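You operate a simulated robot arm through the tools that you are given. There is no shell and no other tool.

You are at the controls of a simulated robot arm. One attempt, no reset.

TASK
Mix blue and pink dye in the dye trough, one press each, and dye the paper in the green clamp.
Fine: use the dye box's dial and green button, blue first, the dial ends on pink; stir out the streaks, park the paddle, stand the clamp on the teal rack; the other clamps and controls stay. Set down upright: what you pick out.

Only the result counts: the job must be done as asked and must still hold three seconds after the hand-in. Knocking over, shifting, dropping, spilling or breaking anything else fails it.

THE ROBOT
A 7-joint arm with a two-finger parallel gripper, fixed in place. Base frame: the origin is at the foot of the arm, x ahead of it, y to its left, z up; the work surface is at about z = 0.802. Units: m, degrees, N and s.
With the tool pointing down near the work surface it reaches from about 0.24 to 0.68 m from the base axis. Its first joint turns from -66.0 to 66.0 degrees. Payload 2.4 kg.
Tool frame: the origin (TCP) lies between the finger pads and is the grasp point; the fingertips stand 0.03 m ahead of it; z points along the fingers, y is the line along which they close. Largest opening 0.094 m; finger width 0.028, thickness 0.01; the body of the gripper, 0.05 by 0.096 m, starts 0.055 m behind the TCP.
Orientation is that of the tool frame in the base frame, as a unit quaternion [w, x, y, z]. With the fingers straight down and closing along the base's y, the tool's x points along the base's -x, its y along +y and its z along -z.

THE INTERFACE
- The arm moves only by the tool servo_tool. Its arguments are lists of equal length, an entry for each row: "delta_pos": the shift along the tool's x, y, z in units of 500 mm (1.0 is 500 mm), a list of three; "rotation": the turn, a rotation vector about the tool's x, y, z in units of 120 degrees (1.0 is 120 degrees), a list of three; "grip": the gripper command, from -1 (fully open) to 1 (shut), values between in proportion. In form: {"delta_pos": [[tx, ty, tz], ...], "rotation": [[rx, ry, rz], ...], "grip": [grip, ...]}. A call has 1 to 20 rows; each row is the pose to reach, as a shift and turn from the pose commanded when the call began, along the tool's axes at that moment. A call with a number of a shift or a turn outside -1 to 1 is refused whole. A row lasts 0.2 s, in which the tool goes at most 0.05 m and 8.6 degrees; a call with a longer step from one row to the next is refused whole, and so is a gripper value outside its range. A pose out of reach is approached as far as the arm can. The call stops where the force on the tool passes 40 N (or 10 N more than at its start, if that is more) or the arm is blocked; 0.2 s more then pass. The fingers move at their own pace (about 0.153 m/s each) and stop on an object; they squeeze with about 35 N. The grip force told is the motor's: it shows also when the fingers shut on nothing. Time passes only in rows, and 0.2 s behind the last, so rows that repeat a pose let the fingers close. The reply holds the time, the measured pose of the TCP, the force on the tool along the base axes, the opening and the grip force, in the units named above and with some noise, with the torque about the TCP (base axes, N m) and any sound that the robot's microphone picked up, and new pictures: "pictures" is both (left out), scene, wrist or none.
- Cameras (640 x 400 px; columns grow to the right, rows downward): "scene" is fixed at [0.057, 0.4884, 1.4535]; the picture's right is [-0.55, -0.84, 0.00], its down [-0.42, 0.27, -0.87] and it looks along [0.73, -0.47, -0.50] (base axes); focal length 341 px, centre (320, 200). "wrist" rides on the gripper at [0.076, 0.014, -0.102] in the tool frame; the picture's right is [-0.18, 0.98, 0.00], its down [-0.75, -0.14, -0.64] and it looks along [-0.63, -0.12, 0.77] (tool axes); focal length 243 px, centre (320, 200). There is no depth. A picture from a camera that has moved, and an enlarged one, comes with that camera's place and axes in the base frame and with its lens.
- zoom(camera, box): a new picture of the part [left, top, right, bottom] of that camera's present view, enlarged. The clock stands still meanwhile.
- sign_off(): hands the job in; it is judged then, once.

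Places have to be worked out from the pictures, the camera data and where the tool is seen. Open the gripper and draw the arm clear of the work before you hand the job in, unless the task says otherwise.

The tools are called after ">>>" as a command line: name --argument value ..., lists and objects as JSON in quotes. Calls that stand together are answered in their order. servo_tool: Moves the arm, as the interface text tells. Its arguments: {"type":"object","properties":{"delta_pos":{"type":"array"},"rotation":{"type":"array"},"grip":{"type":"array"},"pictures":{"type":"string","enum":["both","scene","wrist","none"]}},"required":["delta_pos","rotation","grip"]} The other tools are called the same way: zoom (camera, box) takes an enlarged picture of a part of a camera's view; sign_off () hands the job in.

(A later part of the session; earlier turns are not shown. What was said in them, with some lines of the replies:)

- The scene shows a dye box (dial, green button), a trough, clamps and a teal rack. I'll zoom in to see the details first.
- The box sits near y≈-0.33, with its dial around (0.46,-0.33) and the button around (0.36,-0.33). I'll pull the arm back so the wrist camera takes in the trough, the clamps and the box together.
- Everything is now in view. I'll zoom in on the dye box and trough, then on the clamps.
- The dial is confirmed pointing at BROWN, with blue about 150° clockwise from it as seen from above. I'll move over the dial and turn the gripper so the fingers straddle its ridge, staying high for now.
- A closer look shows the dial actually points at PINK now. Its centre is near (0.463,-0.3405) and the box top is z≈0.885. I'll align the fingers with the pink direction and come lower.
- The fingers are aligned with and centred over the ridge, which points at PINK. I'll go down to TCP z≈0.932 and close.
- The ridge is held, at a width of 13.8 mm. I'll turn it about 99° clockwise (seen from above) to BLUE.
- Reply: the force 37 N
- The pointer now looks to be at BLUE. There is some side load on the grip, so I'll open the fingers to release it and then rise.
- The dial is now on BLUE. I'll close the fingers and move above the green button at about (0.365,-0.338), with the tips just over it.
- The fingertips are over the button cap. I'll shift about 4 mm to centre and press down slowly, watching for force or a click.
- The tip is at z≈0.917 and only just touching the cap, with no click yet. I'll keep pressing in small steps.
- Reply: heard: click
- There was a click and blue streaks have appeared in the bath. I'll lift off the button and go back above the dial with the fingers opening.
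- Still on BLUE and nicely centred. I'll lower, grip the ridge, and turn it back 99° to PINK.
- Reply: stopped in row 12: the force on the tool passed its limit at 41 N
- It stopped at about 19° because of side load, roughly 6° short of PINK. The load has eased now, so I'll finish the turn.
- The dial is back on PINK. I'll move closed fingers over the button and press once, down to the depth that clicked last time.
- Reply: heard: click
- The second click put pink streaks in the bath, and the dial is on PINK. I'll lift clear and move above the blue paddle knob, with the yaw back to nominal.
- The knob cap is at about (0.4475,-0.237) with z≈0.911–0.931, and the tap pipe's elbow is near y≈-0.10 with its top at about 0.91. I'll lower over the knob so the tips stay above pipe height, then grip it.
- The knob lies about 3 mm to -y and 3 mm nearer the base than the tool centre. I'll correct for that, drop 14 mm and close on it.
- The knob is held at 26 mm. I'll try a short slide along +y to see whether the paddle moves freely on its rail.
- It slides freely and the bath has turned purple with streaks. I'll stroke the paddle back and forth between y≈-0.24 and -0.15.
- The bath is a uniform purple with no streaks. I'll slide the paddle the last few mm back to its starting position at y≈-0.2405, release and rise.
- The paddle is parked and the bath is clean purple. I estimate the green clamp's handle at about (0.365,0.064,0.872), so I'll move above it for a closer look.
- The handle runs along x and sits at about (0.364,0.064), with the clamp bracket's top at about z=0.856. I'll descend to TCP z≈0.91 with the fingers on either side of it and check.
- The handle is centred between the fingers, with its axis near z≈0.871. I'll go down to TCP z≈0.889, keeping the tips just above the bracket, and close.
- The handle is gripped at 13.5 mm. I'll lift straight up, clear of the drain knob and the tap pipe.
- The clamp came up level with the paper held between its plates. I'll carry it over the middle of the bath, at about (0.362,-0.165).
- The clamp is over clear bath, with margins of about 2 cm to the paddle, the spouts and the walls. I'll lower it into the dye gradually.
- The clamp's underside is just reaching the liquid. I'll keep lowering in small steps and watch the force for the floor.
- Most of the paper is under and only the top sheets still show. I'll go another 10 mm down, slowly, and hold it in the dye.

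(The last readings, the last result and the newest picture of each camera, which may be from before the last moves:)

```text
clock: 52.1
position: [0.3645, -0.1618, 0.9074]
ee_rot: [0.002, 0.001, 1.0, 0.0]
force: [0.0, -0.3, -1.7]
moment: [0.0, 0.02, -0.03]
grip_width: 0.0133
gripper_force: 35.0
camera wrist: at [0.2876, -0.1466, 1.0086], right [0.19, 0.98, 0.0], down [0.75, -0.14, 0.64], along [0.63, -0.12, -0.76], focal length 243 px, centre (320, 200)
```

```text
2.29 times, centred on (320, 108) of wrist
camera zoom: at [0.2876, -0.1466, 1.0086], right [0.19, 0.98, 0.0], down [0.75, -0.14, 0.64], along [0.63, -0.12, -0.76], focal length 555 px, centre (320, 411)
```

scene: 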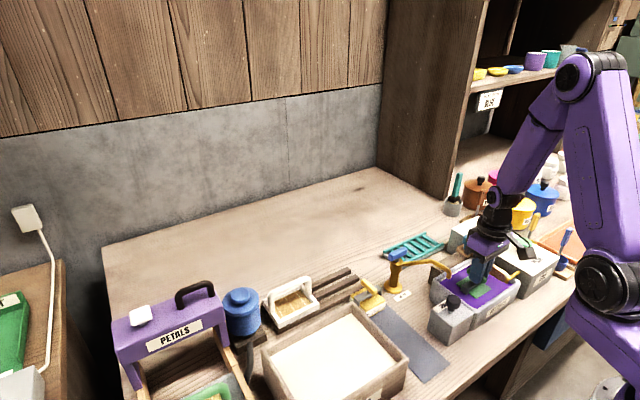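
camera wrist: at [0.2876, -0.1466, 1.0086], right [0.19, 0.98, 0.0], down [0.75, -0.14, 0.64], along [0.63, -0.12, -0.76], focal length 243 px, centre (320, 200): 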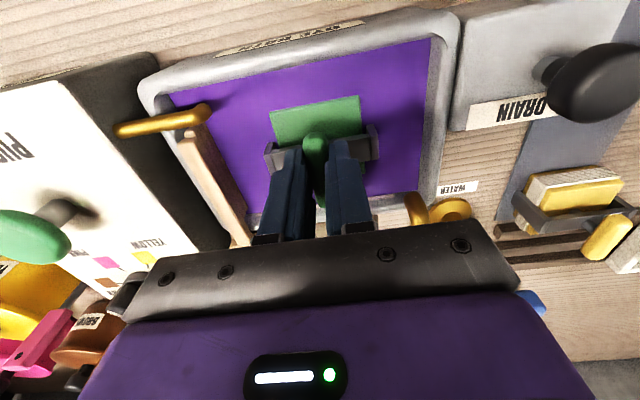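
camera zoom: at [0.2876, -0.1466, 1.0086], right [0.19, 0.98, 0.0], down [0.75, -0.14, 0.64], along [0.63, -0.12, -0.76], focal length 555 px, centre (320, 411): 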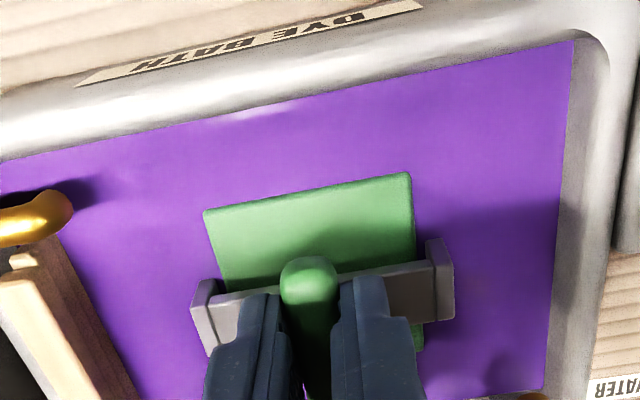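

The paper is fully under and only the top plate shows. I'll hold a moment longer, then lift it out slowly and check the colour.

>>> servo_tool --delta_pos '[[0, 0, 0.004], [0, 0, 0.004], [0, 0, 0.004], [0, 0, 0.004], [0, 0, 0.004], [0, 0, 0.004], [0, 0, 0.004], [0, 0, 0.004], [0, 0, -0.02], [0, 0, -0.04], [0, 0, -0.06], [0, 0, -0.09], [0, 0, -0.13], [0, 0, -0.18], [0, 0, -0.24], [0, 0, -0.3], [0, 0, -0.3], [0, 0, -0.3]]' --rotation '[[0, 0, 0], [0, 0, 0], [0, 0, 0], [0, 0, 0], [0, 0, 0], [0, 0, 0], [0, 0, 0], [0, 0, 0], [0, 0, 0], [0, 0, 0], [0, 0, 0], [0, 0, 0], [0, 0, 0], [0, 0, 0], [0, 0, 0], [0, 0, 0], [0, 0, 0], [0, 0, 0]]' --grip '[1, 1, 1, 1, 1, 1, 1, 1, 1, 1, 1, 1, 1, 1, 1, 1, 1, 1]'

>>> zoom --camera "scene" --box '[390, 180, 550, 320]'

>>> zoom --camera "wrist" --box '[180, 20, 460, 195]'

```text
clock: 55.9
position: [0.363, -0.1603, 1.0572]
ee_rot: [0.002, 0.001, 1.0, 0.001]
force: [0.0, 0.2, -1.8]
moment: [-0.02, 0.03, -0.01]
grip_width: 0.0132
gripper_force: 35.3
camera wrist: at [0.2865, -0.1465, 1.1585], right [0.19, 0.98, 0.0], down [0.75, -0.14, 0.64], along [0.63, -0.12, -0.76], focal length 243 px, centre (320, 200)
```

scene: 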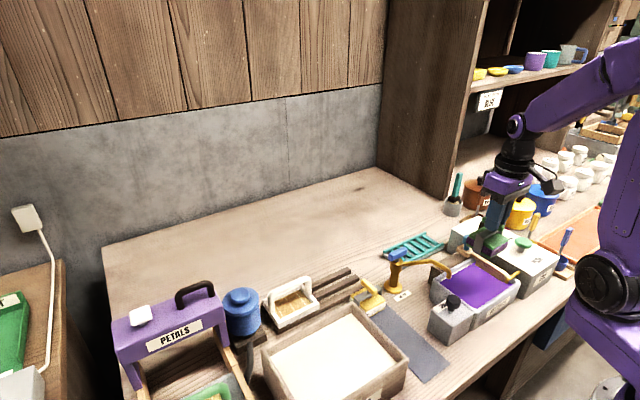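
wrist: 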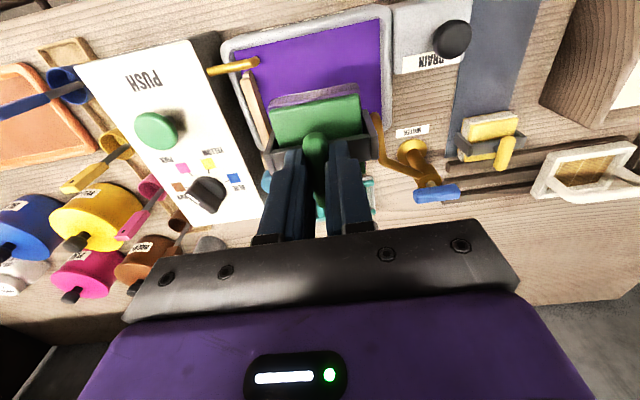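

```text
2.86 times, centred on (470, 250) of scene
camera zoom: at [0.0571, 0.4884, 1.4535], right [-0.55, -0.84, 0.0], down [-0.42, 0.27, -0.87], along [0.73, -0.47, -0.5], focal length 975 px, centre (-109, 57)
```

zoom: 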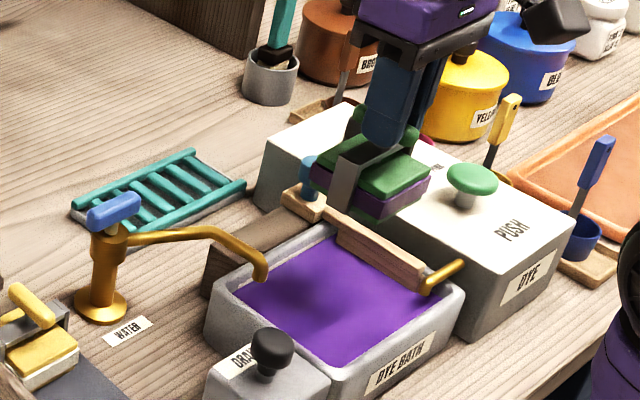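

```text
2.29 times, centred on (320, 108) of wrist
camera zoom: at [0.2865, -0.1465, 1.1585], right [0.19, 0.98, 0.0], down [0.75, -0.14, 0.64], along [0.63, -0.12, -0.76], focal length 555 px, centre (320, 411)
```

zoom: 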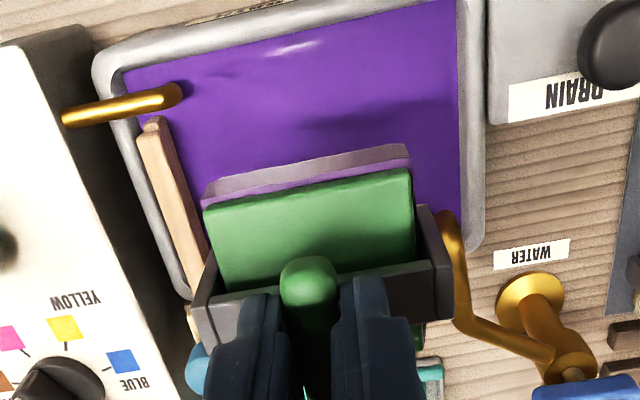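

The paper edge has turned purple. I'll zoom in to judge whether the dye has taken evenly.

>>> zoom --camera "scene" --box '[455, 210, 515, 250]'

>>> zoom --camera "wrist" --box '[250, 70, 390, 160]'

```text
10.00 times, centred on (485, 230) of scene
camera zoom: at [0.0571, 0.4884, 1.4535], right [-0.55, -0.84, 0.0], down [-0.42, 0.27, -0.87], along [0.73, -0.47, -0.5], focal length 3413 px, centre (-1330, -100)
```

zoom: 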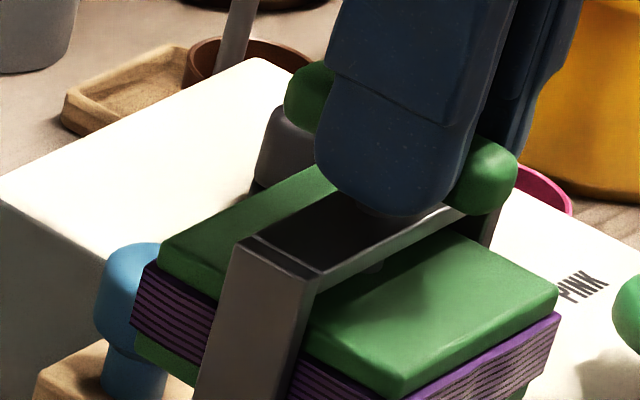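

```text
4.44 times, centred on (320, 115) of wrist
camera zoom: at [0.2865, -0.1465, 1.1585], right [0.19, 0.98, 0.0], down [0.75, -0.14, 0.64], along [0.63, -0.12, -0.76], focal length 1078 px, centre (320, 578)
```

zoom: 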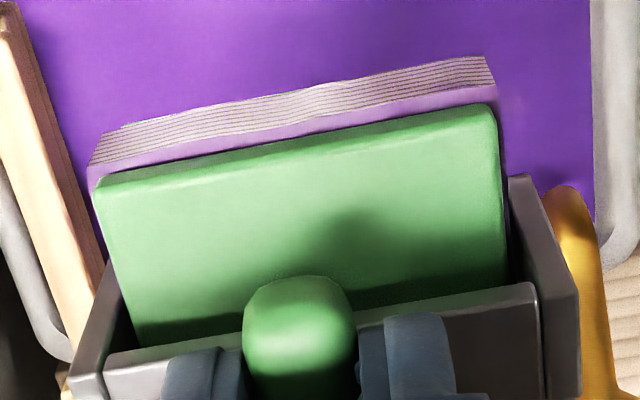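

The dyed sheets look somewhat paler than the bath. As a check I'll dip once more for a few seconds and see whether the shade changes.

>>> servo_tool --delta_pos '[[0, 0, 0.06], [0, 0, 0.13], [0, 0, 0.2], [0, 0, 0.25], [0, 0, 0.28], [0, 0, 0.302], [0, 0, 0.302], [0, 0, 0.302], [0, 0, 0.302], [0, 0, 0.302], [0, 0, 0.302], [0, 0, 0.302], [0, 0, 0.302], [0, 0, 0.302], [0, 0, 0.302], [0, 0, 0.302], [0, 0, 0.302], [0, 0, 0.302], [0, 0, 0.302], [0, 0, 0.302]]' --rotation '[[0, 0, 0], [0, 0, 0], [0, 0, 0], [0, 0, 0], [0, 0, 0], [0, 0, 0], [0, 0, 0], [0, 0, 0], [0, 0, 0], [0, 0, 0], [0, 0, 0], [0, 0, 0], [0, 0, 0], [0, 0, 0], [0, 0, 0], [0, 0, 0], [0, 0, 0], [0, 0, 0], [0, 0, 0], [0, 0, 0]]' --grip '[1, 1, 1, 1, 1, 1, 1, 1, 1, 1, 1, 1, 1, 1, 1, 1, 1, 1, 1, 1]' --pictures "none"

>>> servo_tool --delta_pos '[[0, 0, -0.02], [0, 0, -0.04], [0, 0, -0.06], [0, 0, -0.09], [0, 0, -0.13], [0, 0, -0.18], [0, 0, -0.24], [0, 0, -0.302], [0, 0, -0.302], [0, 0, -0.302]]' --rotation '[[0, 0, 0], [0, 0, 0], [0, 0, 0], [0, 0, 0], [0, 0, 0], [0, 0, 0], [0, 0, 0], [0, 0, 0], [0, 0, 0], [0, 0, 0]]' --grip '[1, 1, 1, 1, 1, 1, 1, 1, 1, 1]'

>>> zoom --camera "wrist" --box '[250, 70, 390, 160]'

>>> zoom --camera "scene" --box '[455, 210, 515, 250]'

```text
clock: 60.1
position: [0.3661, -0.1608, 0.9075]
ee_rot: [0.001, 0.001, 1.0, 0.0]
force: [-0.4, 0.5, -0.9]
moment: [-0.01, 0.0, -0.01]
grip_width: 0.013
gripper_force: 35.5
```

```text
clock: 62.3
position: [0.3659, -0.1622, 1.057]
ee_rot: [0.001, 0.001, 1.0, 0.001]
force: [-0.5, 0.2, -0.7]
moment: [-0.01, 0.02, -0.01]
grip_width: 0.013
gripper_force: 34.9
camera wrist: at [0.2874, -0.147, 1.1584], right [0.19, 0.98, 0.0], down [0.75, -0.14, 0.64], along [0.63, -0.12, -0.76], focal length 243 px, centre (320, 200)
```

scene: 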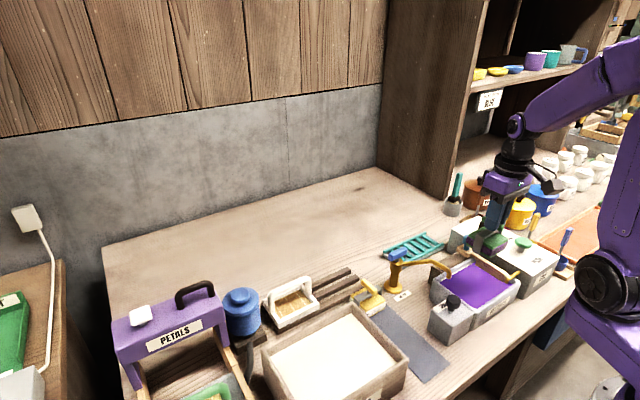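
wrist: 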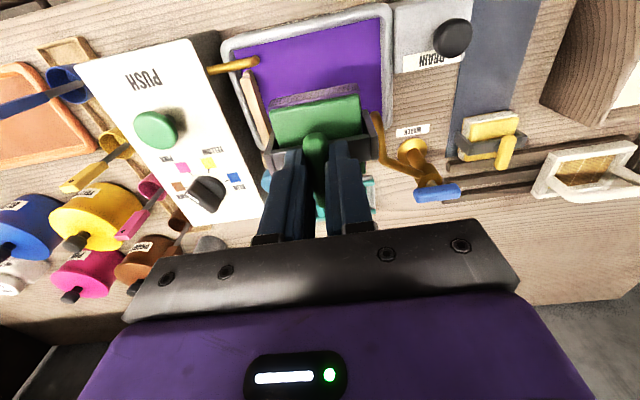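

```text
4.44 times, centred on (320, 115) of wrist
camera zoom: at [0.2874, -0.147, 1.1584], right [0.19, 0.98, 0.0], down [0.75, -0.14, 0.64], along [0.63, -0.12, -0.76], focal length 1078 px, centre (320, 578)
```

zoom: 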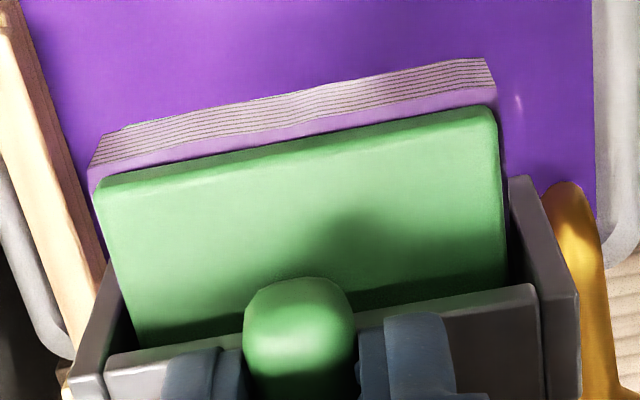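

```text
10.00 times, centred on (485, 230) of scene
camera zoom: at [0.0571, 0.4884, 1.4535], right [-0.55, -0.84, 0.0], down [-0.42, 0.27, -0.87], along [0.73, -0.47, -0.5], focal length 3413 px, centre (-1330, -100)
```

zoom: 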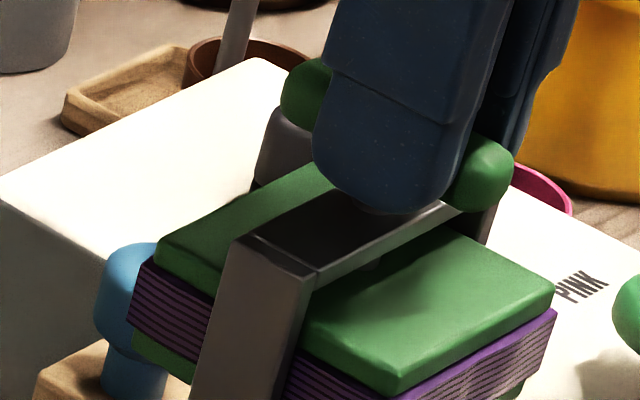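

A second dip didn't change the shade, so the dye is complete. Next I'll carry the clamp at this height to above the teal rack, whose centre is about (0.578,-0.187) with rail tops at z≈0.825.

>>> servo_tool --delta_pos '[[-0.05, -0.006, 0], [-0.12, -0.014, 0], [-0.19, -0.023, 0], [-0.26, -0.031, 0], [-0.33, -0.04, 0], [-0.39, -0.047, 0], [-0.432, -0.052, 0], [-0.432, -0.052, 0], [-0.432, -0.052, 0]]' --rotation '[[0, 0, 0], [0, 0, 0], [0, 0, 0], [0, 0, 0], [0, 0, 0], [0, 0, 0], [0, 0, 0], [0, 0, 0], [0, 0, 0]]' --grip '[1, 1, 1, 1, 1, 1, 1, 1, 1]'

>>> zoom --camera "scene" --box '[370, 180, 500, 280]'

>>> zoom --camera "wrist" --box '[180, 40, 460, 200]'

```text
clock: 64.3
position: [0.5798, -0.1875, 1.0574]
ee_rot: [0.002, 0.001, 1.0, -0.001]
force: [0.3, 0.0, -1.5]
moment: [0.02, -0.02, 0.0]
grip_width: 0.0132
gripper_force: 34.9
camera wrist: at [0.5035, -0.1726, 1.1589], right [0.19, 0.98, 0.0], down [0.75, -0.14, 0.64], along [0.63, -0.12, -0.76], focal length 243 px, centre (320, 200)
```

scene: 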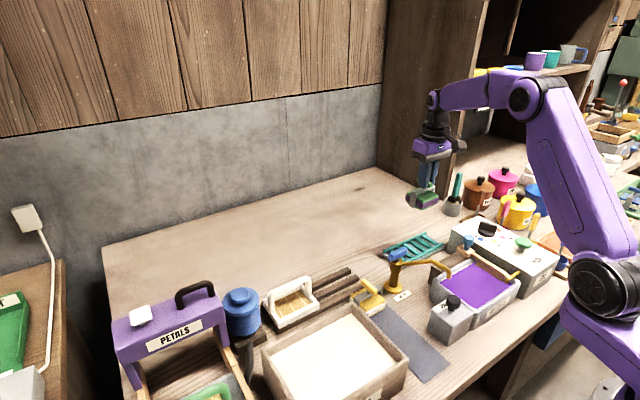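
wrist: 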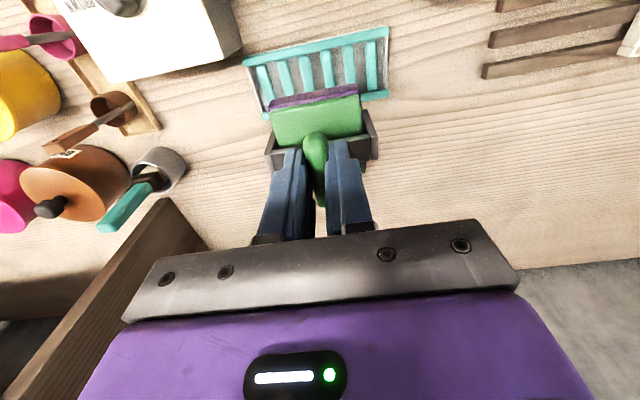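

```text
4.00 times, centred on (435, 230) of scene
camera zoom: at [0.0571, 0.4884, 1.4535], right [-0.55, -0.84, 0.0], down [-0.42, 0.27, -0.87], along [0.73, -0.47, -0.5], focal length 1365 px, centre (-140, 80)
```

zoom: 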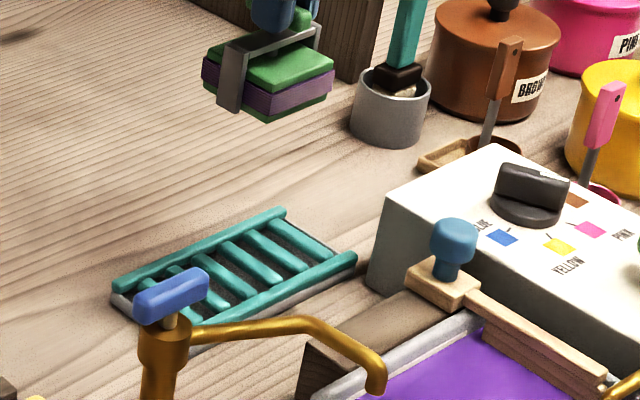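

```text
2.29 times, centred on (320, 120) of wrist
camera zoom: at [0.5035, -0.1726, 1.1589], right [0.19, 0.98, 0.0], down [0.75, -0.14, 0.64], along [0.63, -0.12, -0.76], focal length 555 px, centre (320, 383)
```

zoom: 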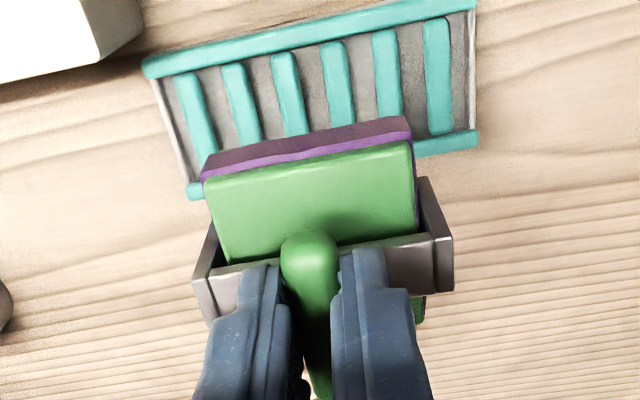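

The clamp is lined up over the rack's centre. I'll lower it to just above the rails, then check.

>>> servo_tool --delta_pos '[[-0.001, 0, 0.06], [-0.001, 0, 0.12], [-0.001, 0, 0.18], [-0.001, 0, 0.22], [-0.001, 0, 0.25], [-0.001, 0, 0.262], [-0.001, 0, 0.262]]' --rotation '[[0, 0, 0], [0, 0, 0], [0, 0, 0], [0, 0, 0], [0, 0, 0], [0, 0, 0], [0, 0, 0]]' --grip '[1, 1, 1, 1, 1, 1, 1]'

>>> zoom --camera "scene" --box '[370, 200, 480, 280]'

>>> zoom --camera "wrist" --box '[180, 40, 460, 200]'

```text
clock: 65.9
position: [0.5813, -0.187, 0.9265]
ee_rot: [0.002, 0.0, 1.0, 0.0]
force: [0.1, -0.3, 0.0]
moment: [0.01, 0.02, -0.01]
grip_width: 0.0131
gripper_force: 34.7
camera wrist: at [0.5044, -0.1728, 1.028], right [0.19, 0.98, 0.0], down [0.75, -0.14, 0.64], along [0.63, -0.12, -0.76], focal length 243 px, centre (320, 200)
```

scene: 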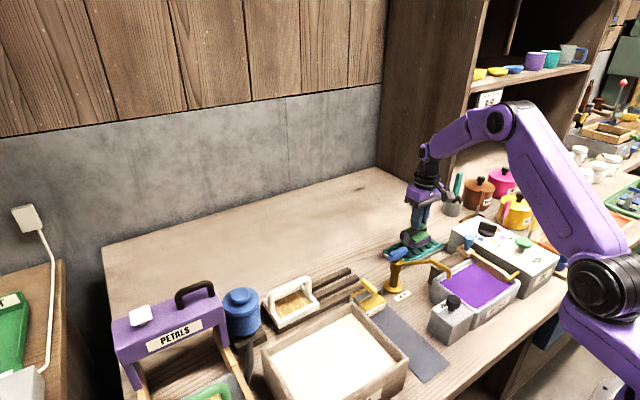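
wrist: 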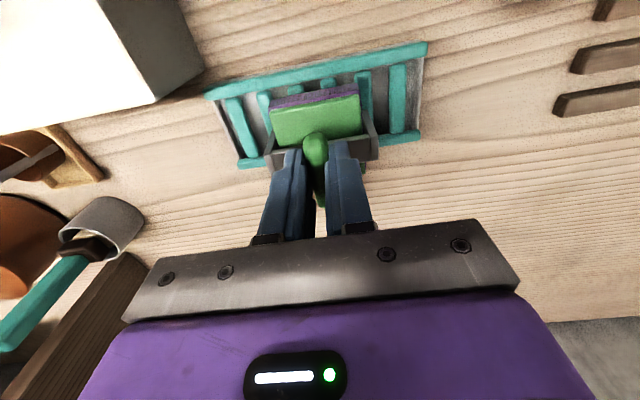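

```text
5.00 times, centred on (425, 240) of scene
camera zoom: at [0.0571, 0.4884, 1.4535], right [-0.55, -0.84, 0.0], down [-0.42, 0.27, -0.87], along [0.73, -0.47, -0.5], focal length 1706 px, centre (-205, 0)
```

zoom: 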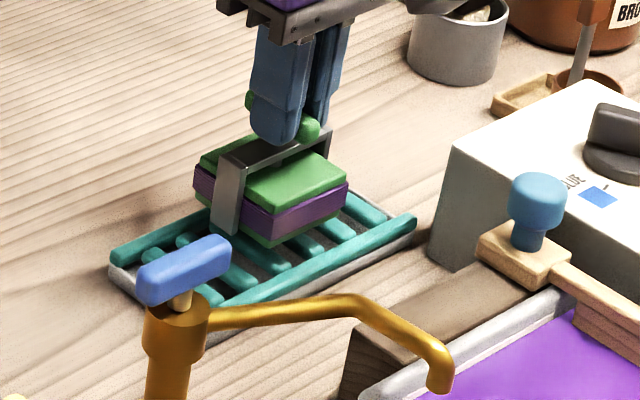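

```text
2.29 times, centred on (320, 120) of wrist
camera zoom: at [0.5044, -0.1728, 1.028], right [0.19, 0.98, 0.0], down [0.75, -0.14, 0.64], along [0.63, -0.12, -0.76], focal length 555 px, centre (320, 383)
```

zoom: 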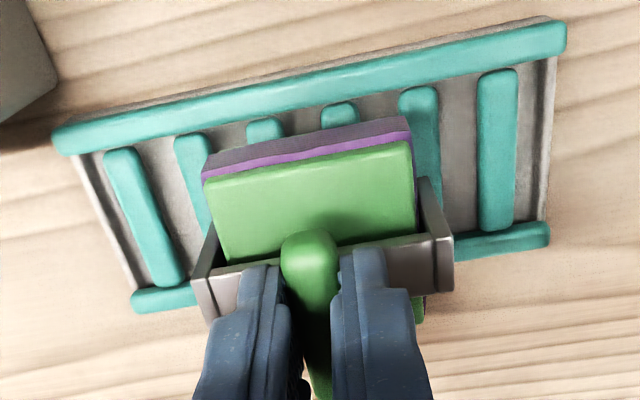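

It's centred with the clamp's underside about 1 cm above the rack. I'll lower gently in 2 mm steps, watching the force.

>>> servo_tool --delta_pos '[[0, 0, 0.005], [0, 0, 0.01], [0, 0, 0.015], [0, 0, 0.019], [0, 0, 0.023], [0, 0, 0.023]]' --rotation '[[0, 0, 0], [0, 0, 0], [0, 0, 0], [0, 0, 0], [0, 0, 0], [0, 0, 0]]' --grip '[1, 1, 1, 1, 1, 1]' --pictures "scene"

>>> zoom --camera "scene" --box '[385, 220, 465, 280]'

```text
clock: 67.3
position: [0.5809, -0.1887, 0.9156]
ee_rot: [0.002, 0.001, 1.0, 0.0]
force: [0.1, 0.4, -1.3]
moment: [-0.02, 0.04, -0.01]
grip_width: 0.0133
gripper_force: 34.7
```

scene: 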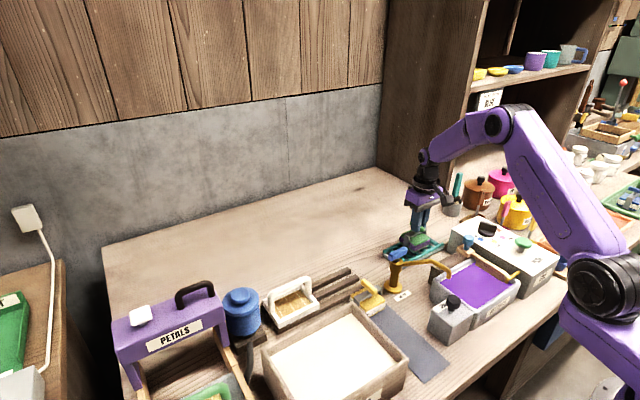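

```text
6.67 times, centred on (425, 250) of scene
camera zoom: at [0.0571, 0.4884, 1.4535], right [-0.55, -0.84, 0.0], down [-0.42, 0.27, -0.87], along [0.73, -0.47, -0.5], focal length 2275 px, centre (-380, -133)
```

zoom: 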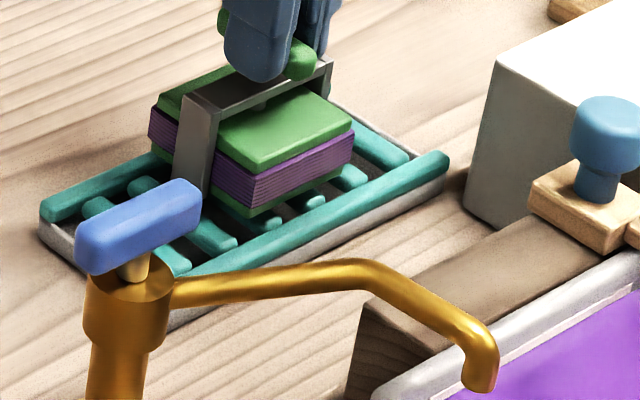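

There's no contact yet. I'll keep going in 1.5 mm steps.

>>> servo_tool --delta_pos '[[0, 0, 0.003], [0, 0, 0.006], [0, 0, 0.009]]' --rotation '[[0, 0, 0], [0, 0, 0], [0, 0, 0]]' --grip '[1, 1, 1]' --pictures "none"

>>> zoom --camera "scene" --box '[385, 220, 465, 280]'

```text
clock: 68.1
position: [0.5816, -0.1879, 0.9109]
ee_rot: [0.002, 0.001, 1.0, 0.001]
force: [0.2, -0.6, -0.6]
moment: [-0.01, 0.01, 0.01]
grip_width: 0.0133
gripper_force: 35.1
```

```text
6.67 times, centred on (425, 250) of scene
camera zoom: at [0.0571, 0.4884, 1.4535], right [-0.55, -0.84, 0.0], down [-0.42, 0.27, -0.87], along [0.73, -0.47, -0.5], focal length 2275 px, centre (-380, -133)
```

zoom: 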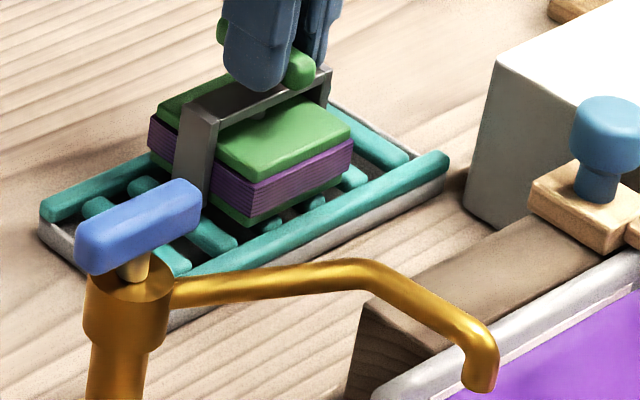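

Still no load on the tool, so the clamp may settle onto the slats between the rails. I'll lower further in small steps.

>>> servo_tool --delta_pos '[[0, 0, 0.002], [0, 0, 0.004], [0, 0, 0.006], [0, 0, 0.008]]' --rotation '[[0, 0, 0], [0, 0, 0], [0, 0, 0], [0, 0, 0]]' --grip '[1, 1, 1, 1]' --pictures "wrist"

>>> zoom --camera "scene" --box '[385, 220, 465, 280]'

>>> zoom --camera "wrist" --box '[180, 60, 460, 220]'

```text
clock: 69.1
position: [0.5819, -0.1888, 0.9076]
ee_rot: [0.003, 0.001, 1.0, 0.0]
force: [-4.7, 0.8, 11.4]
moment: [0.08, 0.21, 0.03]
grip_width: 0.013
gripper_force: 35.1
camera wrist: at [0.5039, -0.1731, 1.0091], right [0.19, 0.98, 0.0], down [0.75, -0.14, 0.65], along [0.63, -0.12, -0.76], focal length 243 px, centre (320, 200)
```

wrist: 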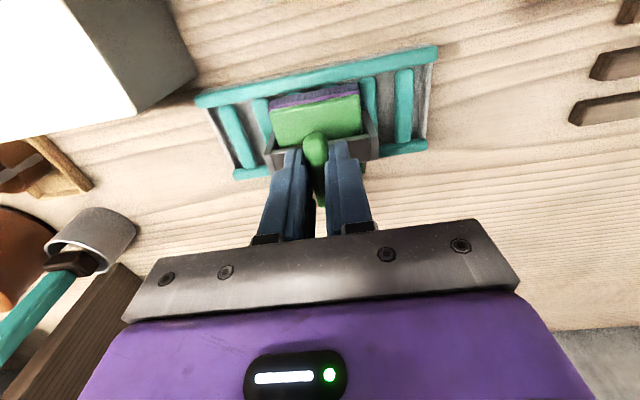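

```text
6.67 times, centred on (425, 250) of scene
camera zoom: at [0.0567, 0.4885, 1.4534], right [-0.55, -0.84, 0.0], down [-0.42, 0.27, -0.87], along [0.73, -0.47, -0.5], focal length 2275 px, centre (-380, -133)
```

zoom: 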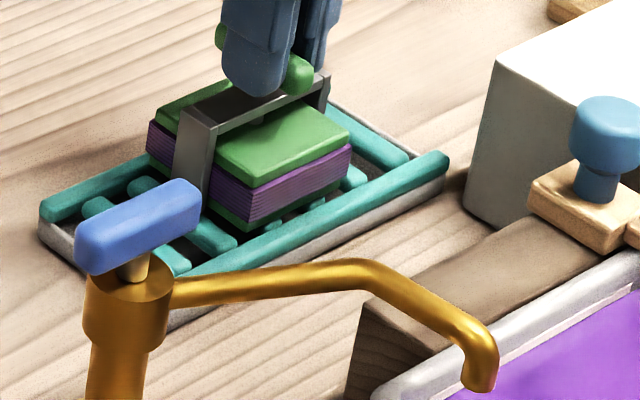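

```text
2.29 times, centred on (320, 140) of wrist
camera zoom: at [0.5039, -0.1731, 1.0091], right [0.19, 0.98, 0.0], down [0.75, -0.14, 0.65], along [0.63, -0.12, -0.76], focal length 555 px, centre (320, 337)
```

zoom: 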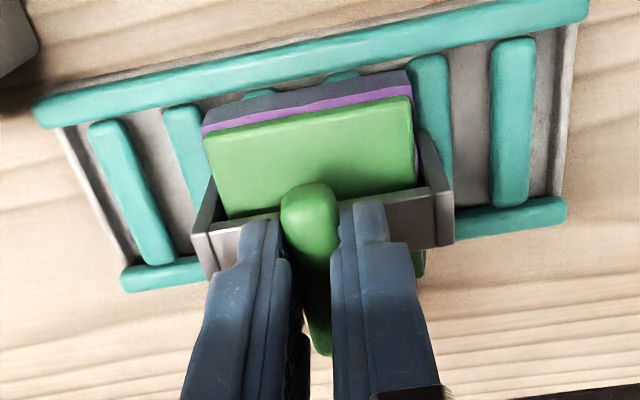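

The clamp has touched down, but the load is slightly on the far (+x) side. I'll raise it 3 mm, shift 2 mm toward the base and lower again to see if it seats evenly.

>>> servo_tool --delta_pos '[[0, 0, -0.006], [0.004, 0, -0.006], [0.004, 0, -0.003], [0.004, 0, -0.001], [0.004, 0, 0.001]]' --rotation '[[0, 0, 0], [0, 0, 0], [0, 0, 0], [0, 0, 0], [0, 0, 0]]' --grip '[1, 1, 1, 1, 1]' --pictures "wrist"

>>> zoom --camera "scene" --box '[385, 220, 465, 280]'

```text
clock: 70.3
position: [0.5778, -0.1887, 0.9076]
ee_rot: [0.002, 0.001, 1.0, 0.0]
force: [-5.6, -1.2, 13.8]
moment: [-0.01, 0.27, 0.01]
grip_width: 0.0134
gripper_force: 35.2
camera wrist: at [0.5014, -0.1738, 1.0091], right [0.19, 0.98, 0.0], down [0.75, -0.14, 0.65], along [0.63, -0.12, -0.76], focal length 243 px, centre (320, 200)
```

wrist: 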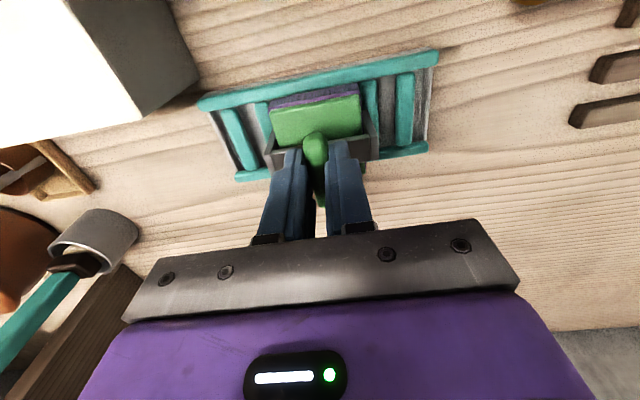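

```text
6.67 times, centred on (425, 250) of scene
camera zoom: at [0.0567, 0.4884, 1.4535], right [-0.55, -0.84, 0.0], down [-0.42, 0.27, -0.87], along [0.73, -0.47, -0.5], focal length 2275 px, centre (-380, -133)
```

zoom: 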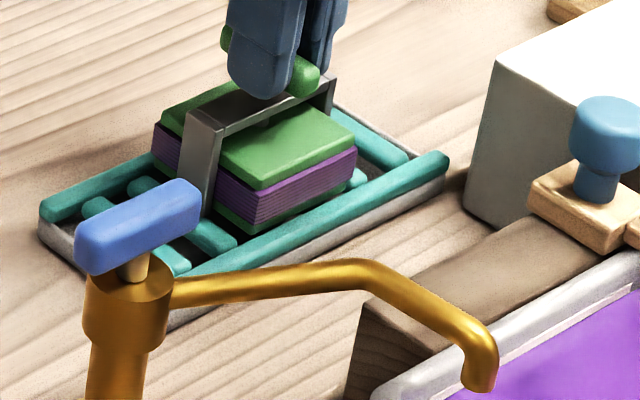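

The contact looks identical at both positions, so the clamp is resting flat on the slats. I'll take the midpoint, touch down lightly and release.

>>> servo_tool --delta_pos '[[0, 0, -0.006], [-0.004, 0, -0.006], [-0.004, 0, -0.003], [-0.004, 0, -0.001], [-0.004, 0, -0.001]]' --rotation '[[0, 0, 0], [0, 0, 0], [0, 0, 0], [0, 0, 0], [0, 0, 0]]' --grip '[1, 1, 1, 1, 1]' --pictures "none"

>>> servo_tool --delta_pos '[[0, 0, 0], [0, 0, 0], [0, 0, 0], [0, 0, 0]]' --rotation '[[0, 0, 0], [0, 0, 0], [0, 0, 0], [0, 0, 0]]' --grip '[0.5, 0.2, -0.2, -0.2]'

>>> zoom --camera "scene" --box '[385, 220, 465, 280]'

```text
clock: 71.5
position: [0.5811, -0.1872, 0.9084]
ee_rot: [0.001, 0.002, 1.0, 0.0]
force: [-2.5, 1.5, 2.3]
moment: [0.04, 0.01, 0.01]
grip_width: 0.0132
gripper_force: 35.4
```

```text
clock: 72.5
position: [0.5815, -0.1878, 0.9084]
ee_rot: [0.002, 0.0, 1.0, 0.0]
force: [-0.4, 0.4, -0.3]
moment: [0.02, -0.01, -0.01]
grip_width: 0.0567
gripper_force: 0.0
camera wrist: at [0.5032, -0.1729, 1.0091], right [0.19, 0.98, 0.0], down [0.75, -0.14, 0.64], along [0.63, -0.12, -0.76], focal length 243 px, centre (320, 200)
```

scene: 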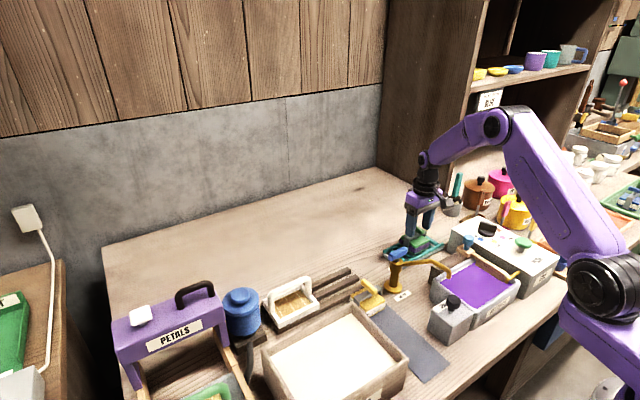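
wrist: 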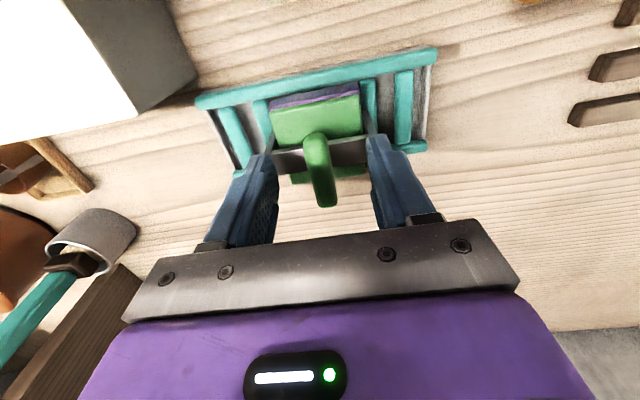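

```text
6.67 times, centred on (425, 250) of scene
camera zoom: at [0.057, 0.4884, 1.4535], right [-0.55, -0.84, 0.0], down [-0.42, 0.27, -0.87], along [0.73, -0.47, -0.5], focal length 2275 px, centre (-380, -133)
```

zoom: 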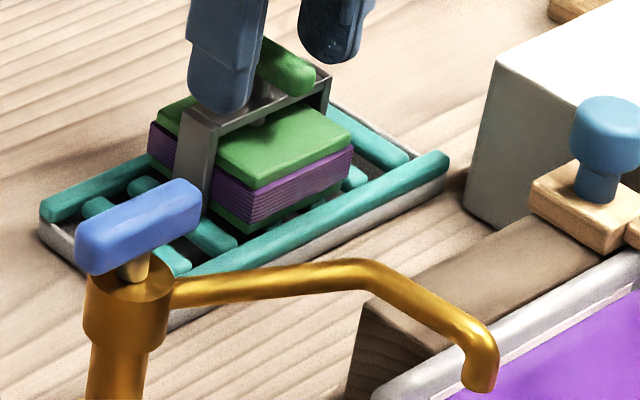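

The clamp stands level on the rack and is released. I'll rise straight up and back off to check everything.

>>> servo_tool --delta_pos '[[0, 0, -0.03], [0, 0, -0.1], [0, 0, -0.18], [0, 0, -0.26], [0, 0, -0.34], [0, 0, -0.42], [0.08, 0, -0.44], [0.16, 0.02, -0.46], [0.24, 0.04, -0.48], [0.32, 0.06, -0.5], [0.38, 0.06, -0.5], [0.38, 0.06, -0.5]]' --rotation '[[0, 0, 0], [0, 0, 0], [0, 0, 0], [0, 0, 0], [0, 0, 0], [0, 0, 0], [0, 0, 0], [0, 0, 0], [0, 0, 0], [0, 0, 0], [0, 0, 0], [0, 0, 0]]' --grip '[-0.2, -0.2, -0.2, -0.5, -1, -1, -1, -1, -1, -1, -1, -1]'

>>> zoom --camera "scene" --box '[380, 200, 560, 320]'

>>> zoom --camera "wrist" --box '[180, 20, 420, 190]'

>>> zoom --camera "scene" --box '[385, 220, 465, 280]'

```text
clock: 75.1
position: [0.3903, -0.1589, 1.1563]
ee_rot: [0.002, 0.0, 1.0, 0.0]
force: [0.7, 0.1, -0.1]
moment: [0.01, 0.0, 0.0]
grip_width: 0.0939
gripper_force: 0.0
camera wrist: at [0.3121, -0.1452, 1.2569], right [0.19, 0.98, 0.0], down [0.75, -0.14, 0.64], along [0.63, -0.12, -0.76], focal length 243 px, centre (320, 200)
```

scene: 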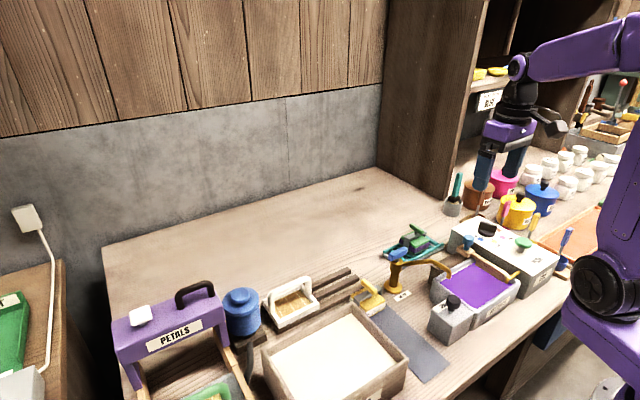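
wrist: 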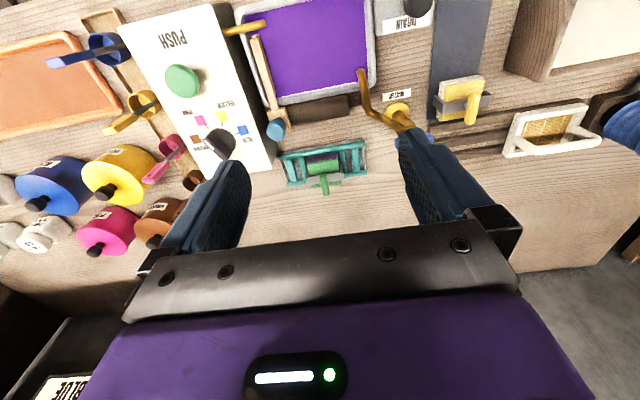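

```text
3.33 times, centred on (470, 260) of scene
camera zoom: at [0.057, 0.4884, 1.4535], right [-0.55, -0.84, 0.0], down [-0.42, 0.27, -0.87], along [0.73, -0.47, -0.5], focal length 1138 px, centre (-180, 0)
```

zoom: 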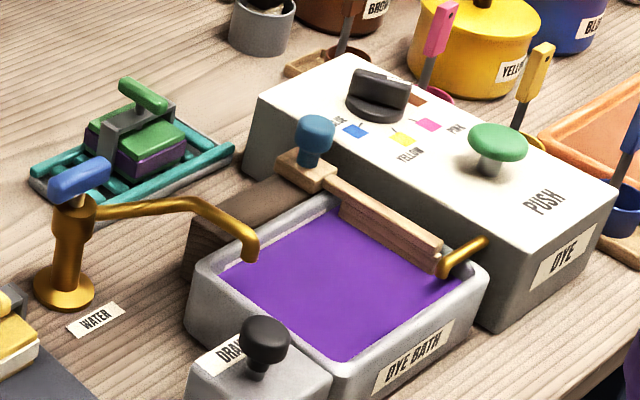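

```text
2.35 times, centred on (300, 105) of wrist
camera zoom: at [0.3121, -0.1452, 1.2569], right [0.19, 0.98, 0.0], down [0.75, -0.14, 0.64], along [0.63, -0.12, -0.76], focal length 571 px, centre (367, 424)
```

zoom: 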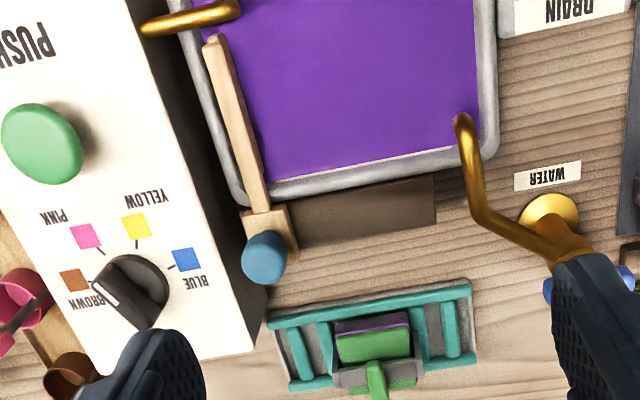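

```text
6.67 times, centred on (425, 250) of scene
camera zoom: at [0.057, 0.4884, 1.4535], right [-0.55, -0.84, 0.0], down [-0.42, 0.27, -0.87], along [0.73, -0.47, -0.5], focal length 2275 px, centre (-380, -133)
```

zoom: 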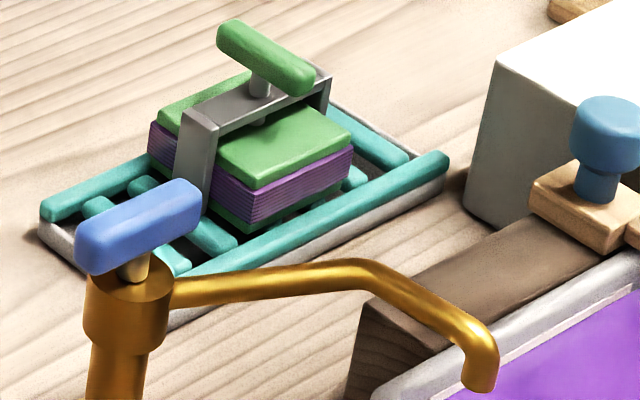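

Final state: the clamp stands upright on the teal rack with purple paper, the bath is streak-free, and the paddle is parked. The dial is on PINK, the other clamps and controls haven't been moved, and the gripper is open and clear. I'll hand the job in.

>>> sign_off

```text
The job is handed in.
```

The paper in the green clamp is dyed purple, and the clamp is standing upright on the teal rack. I handed the job in, but I haven't seen the verdict.

- **Dye:** I set the dial to blue and pressed the green button once. Then I set it to pink and pressed once more. Each press gave one click, and the dial is still on pink.
- **Stirring:** I slid the paddle back and forth until the bath was an even purple with no streaks. It's parked within about 1 mm of where it started.
- **Dyeing:** I dipped the paper twice. After the first dip it looked paler than the bath, but the second dip didn't change the shade.
- **Set-down:** The clamp sits level on the rack's slats, between the rails.

In the final pictures nothing else had shifted or spilled. The gripper was open and clear of the work before I handed in.
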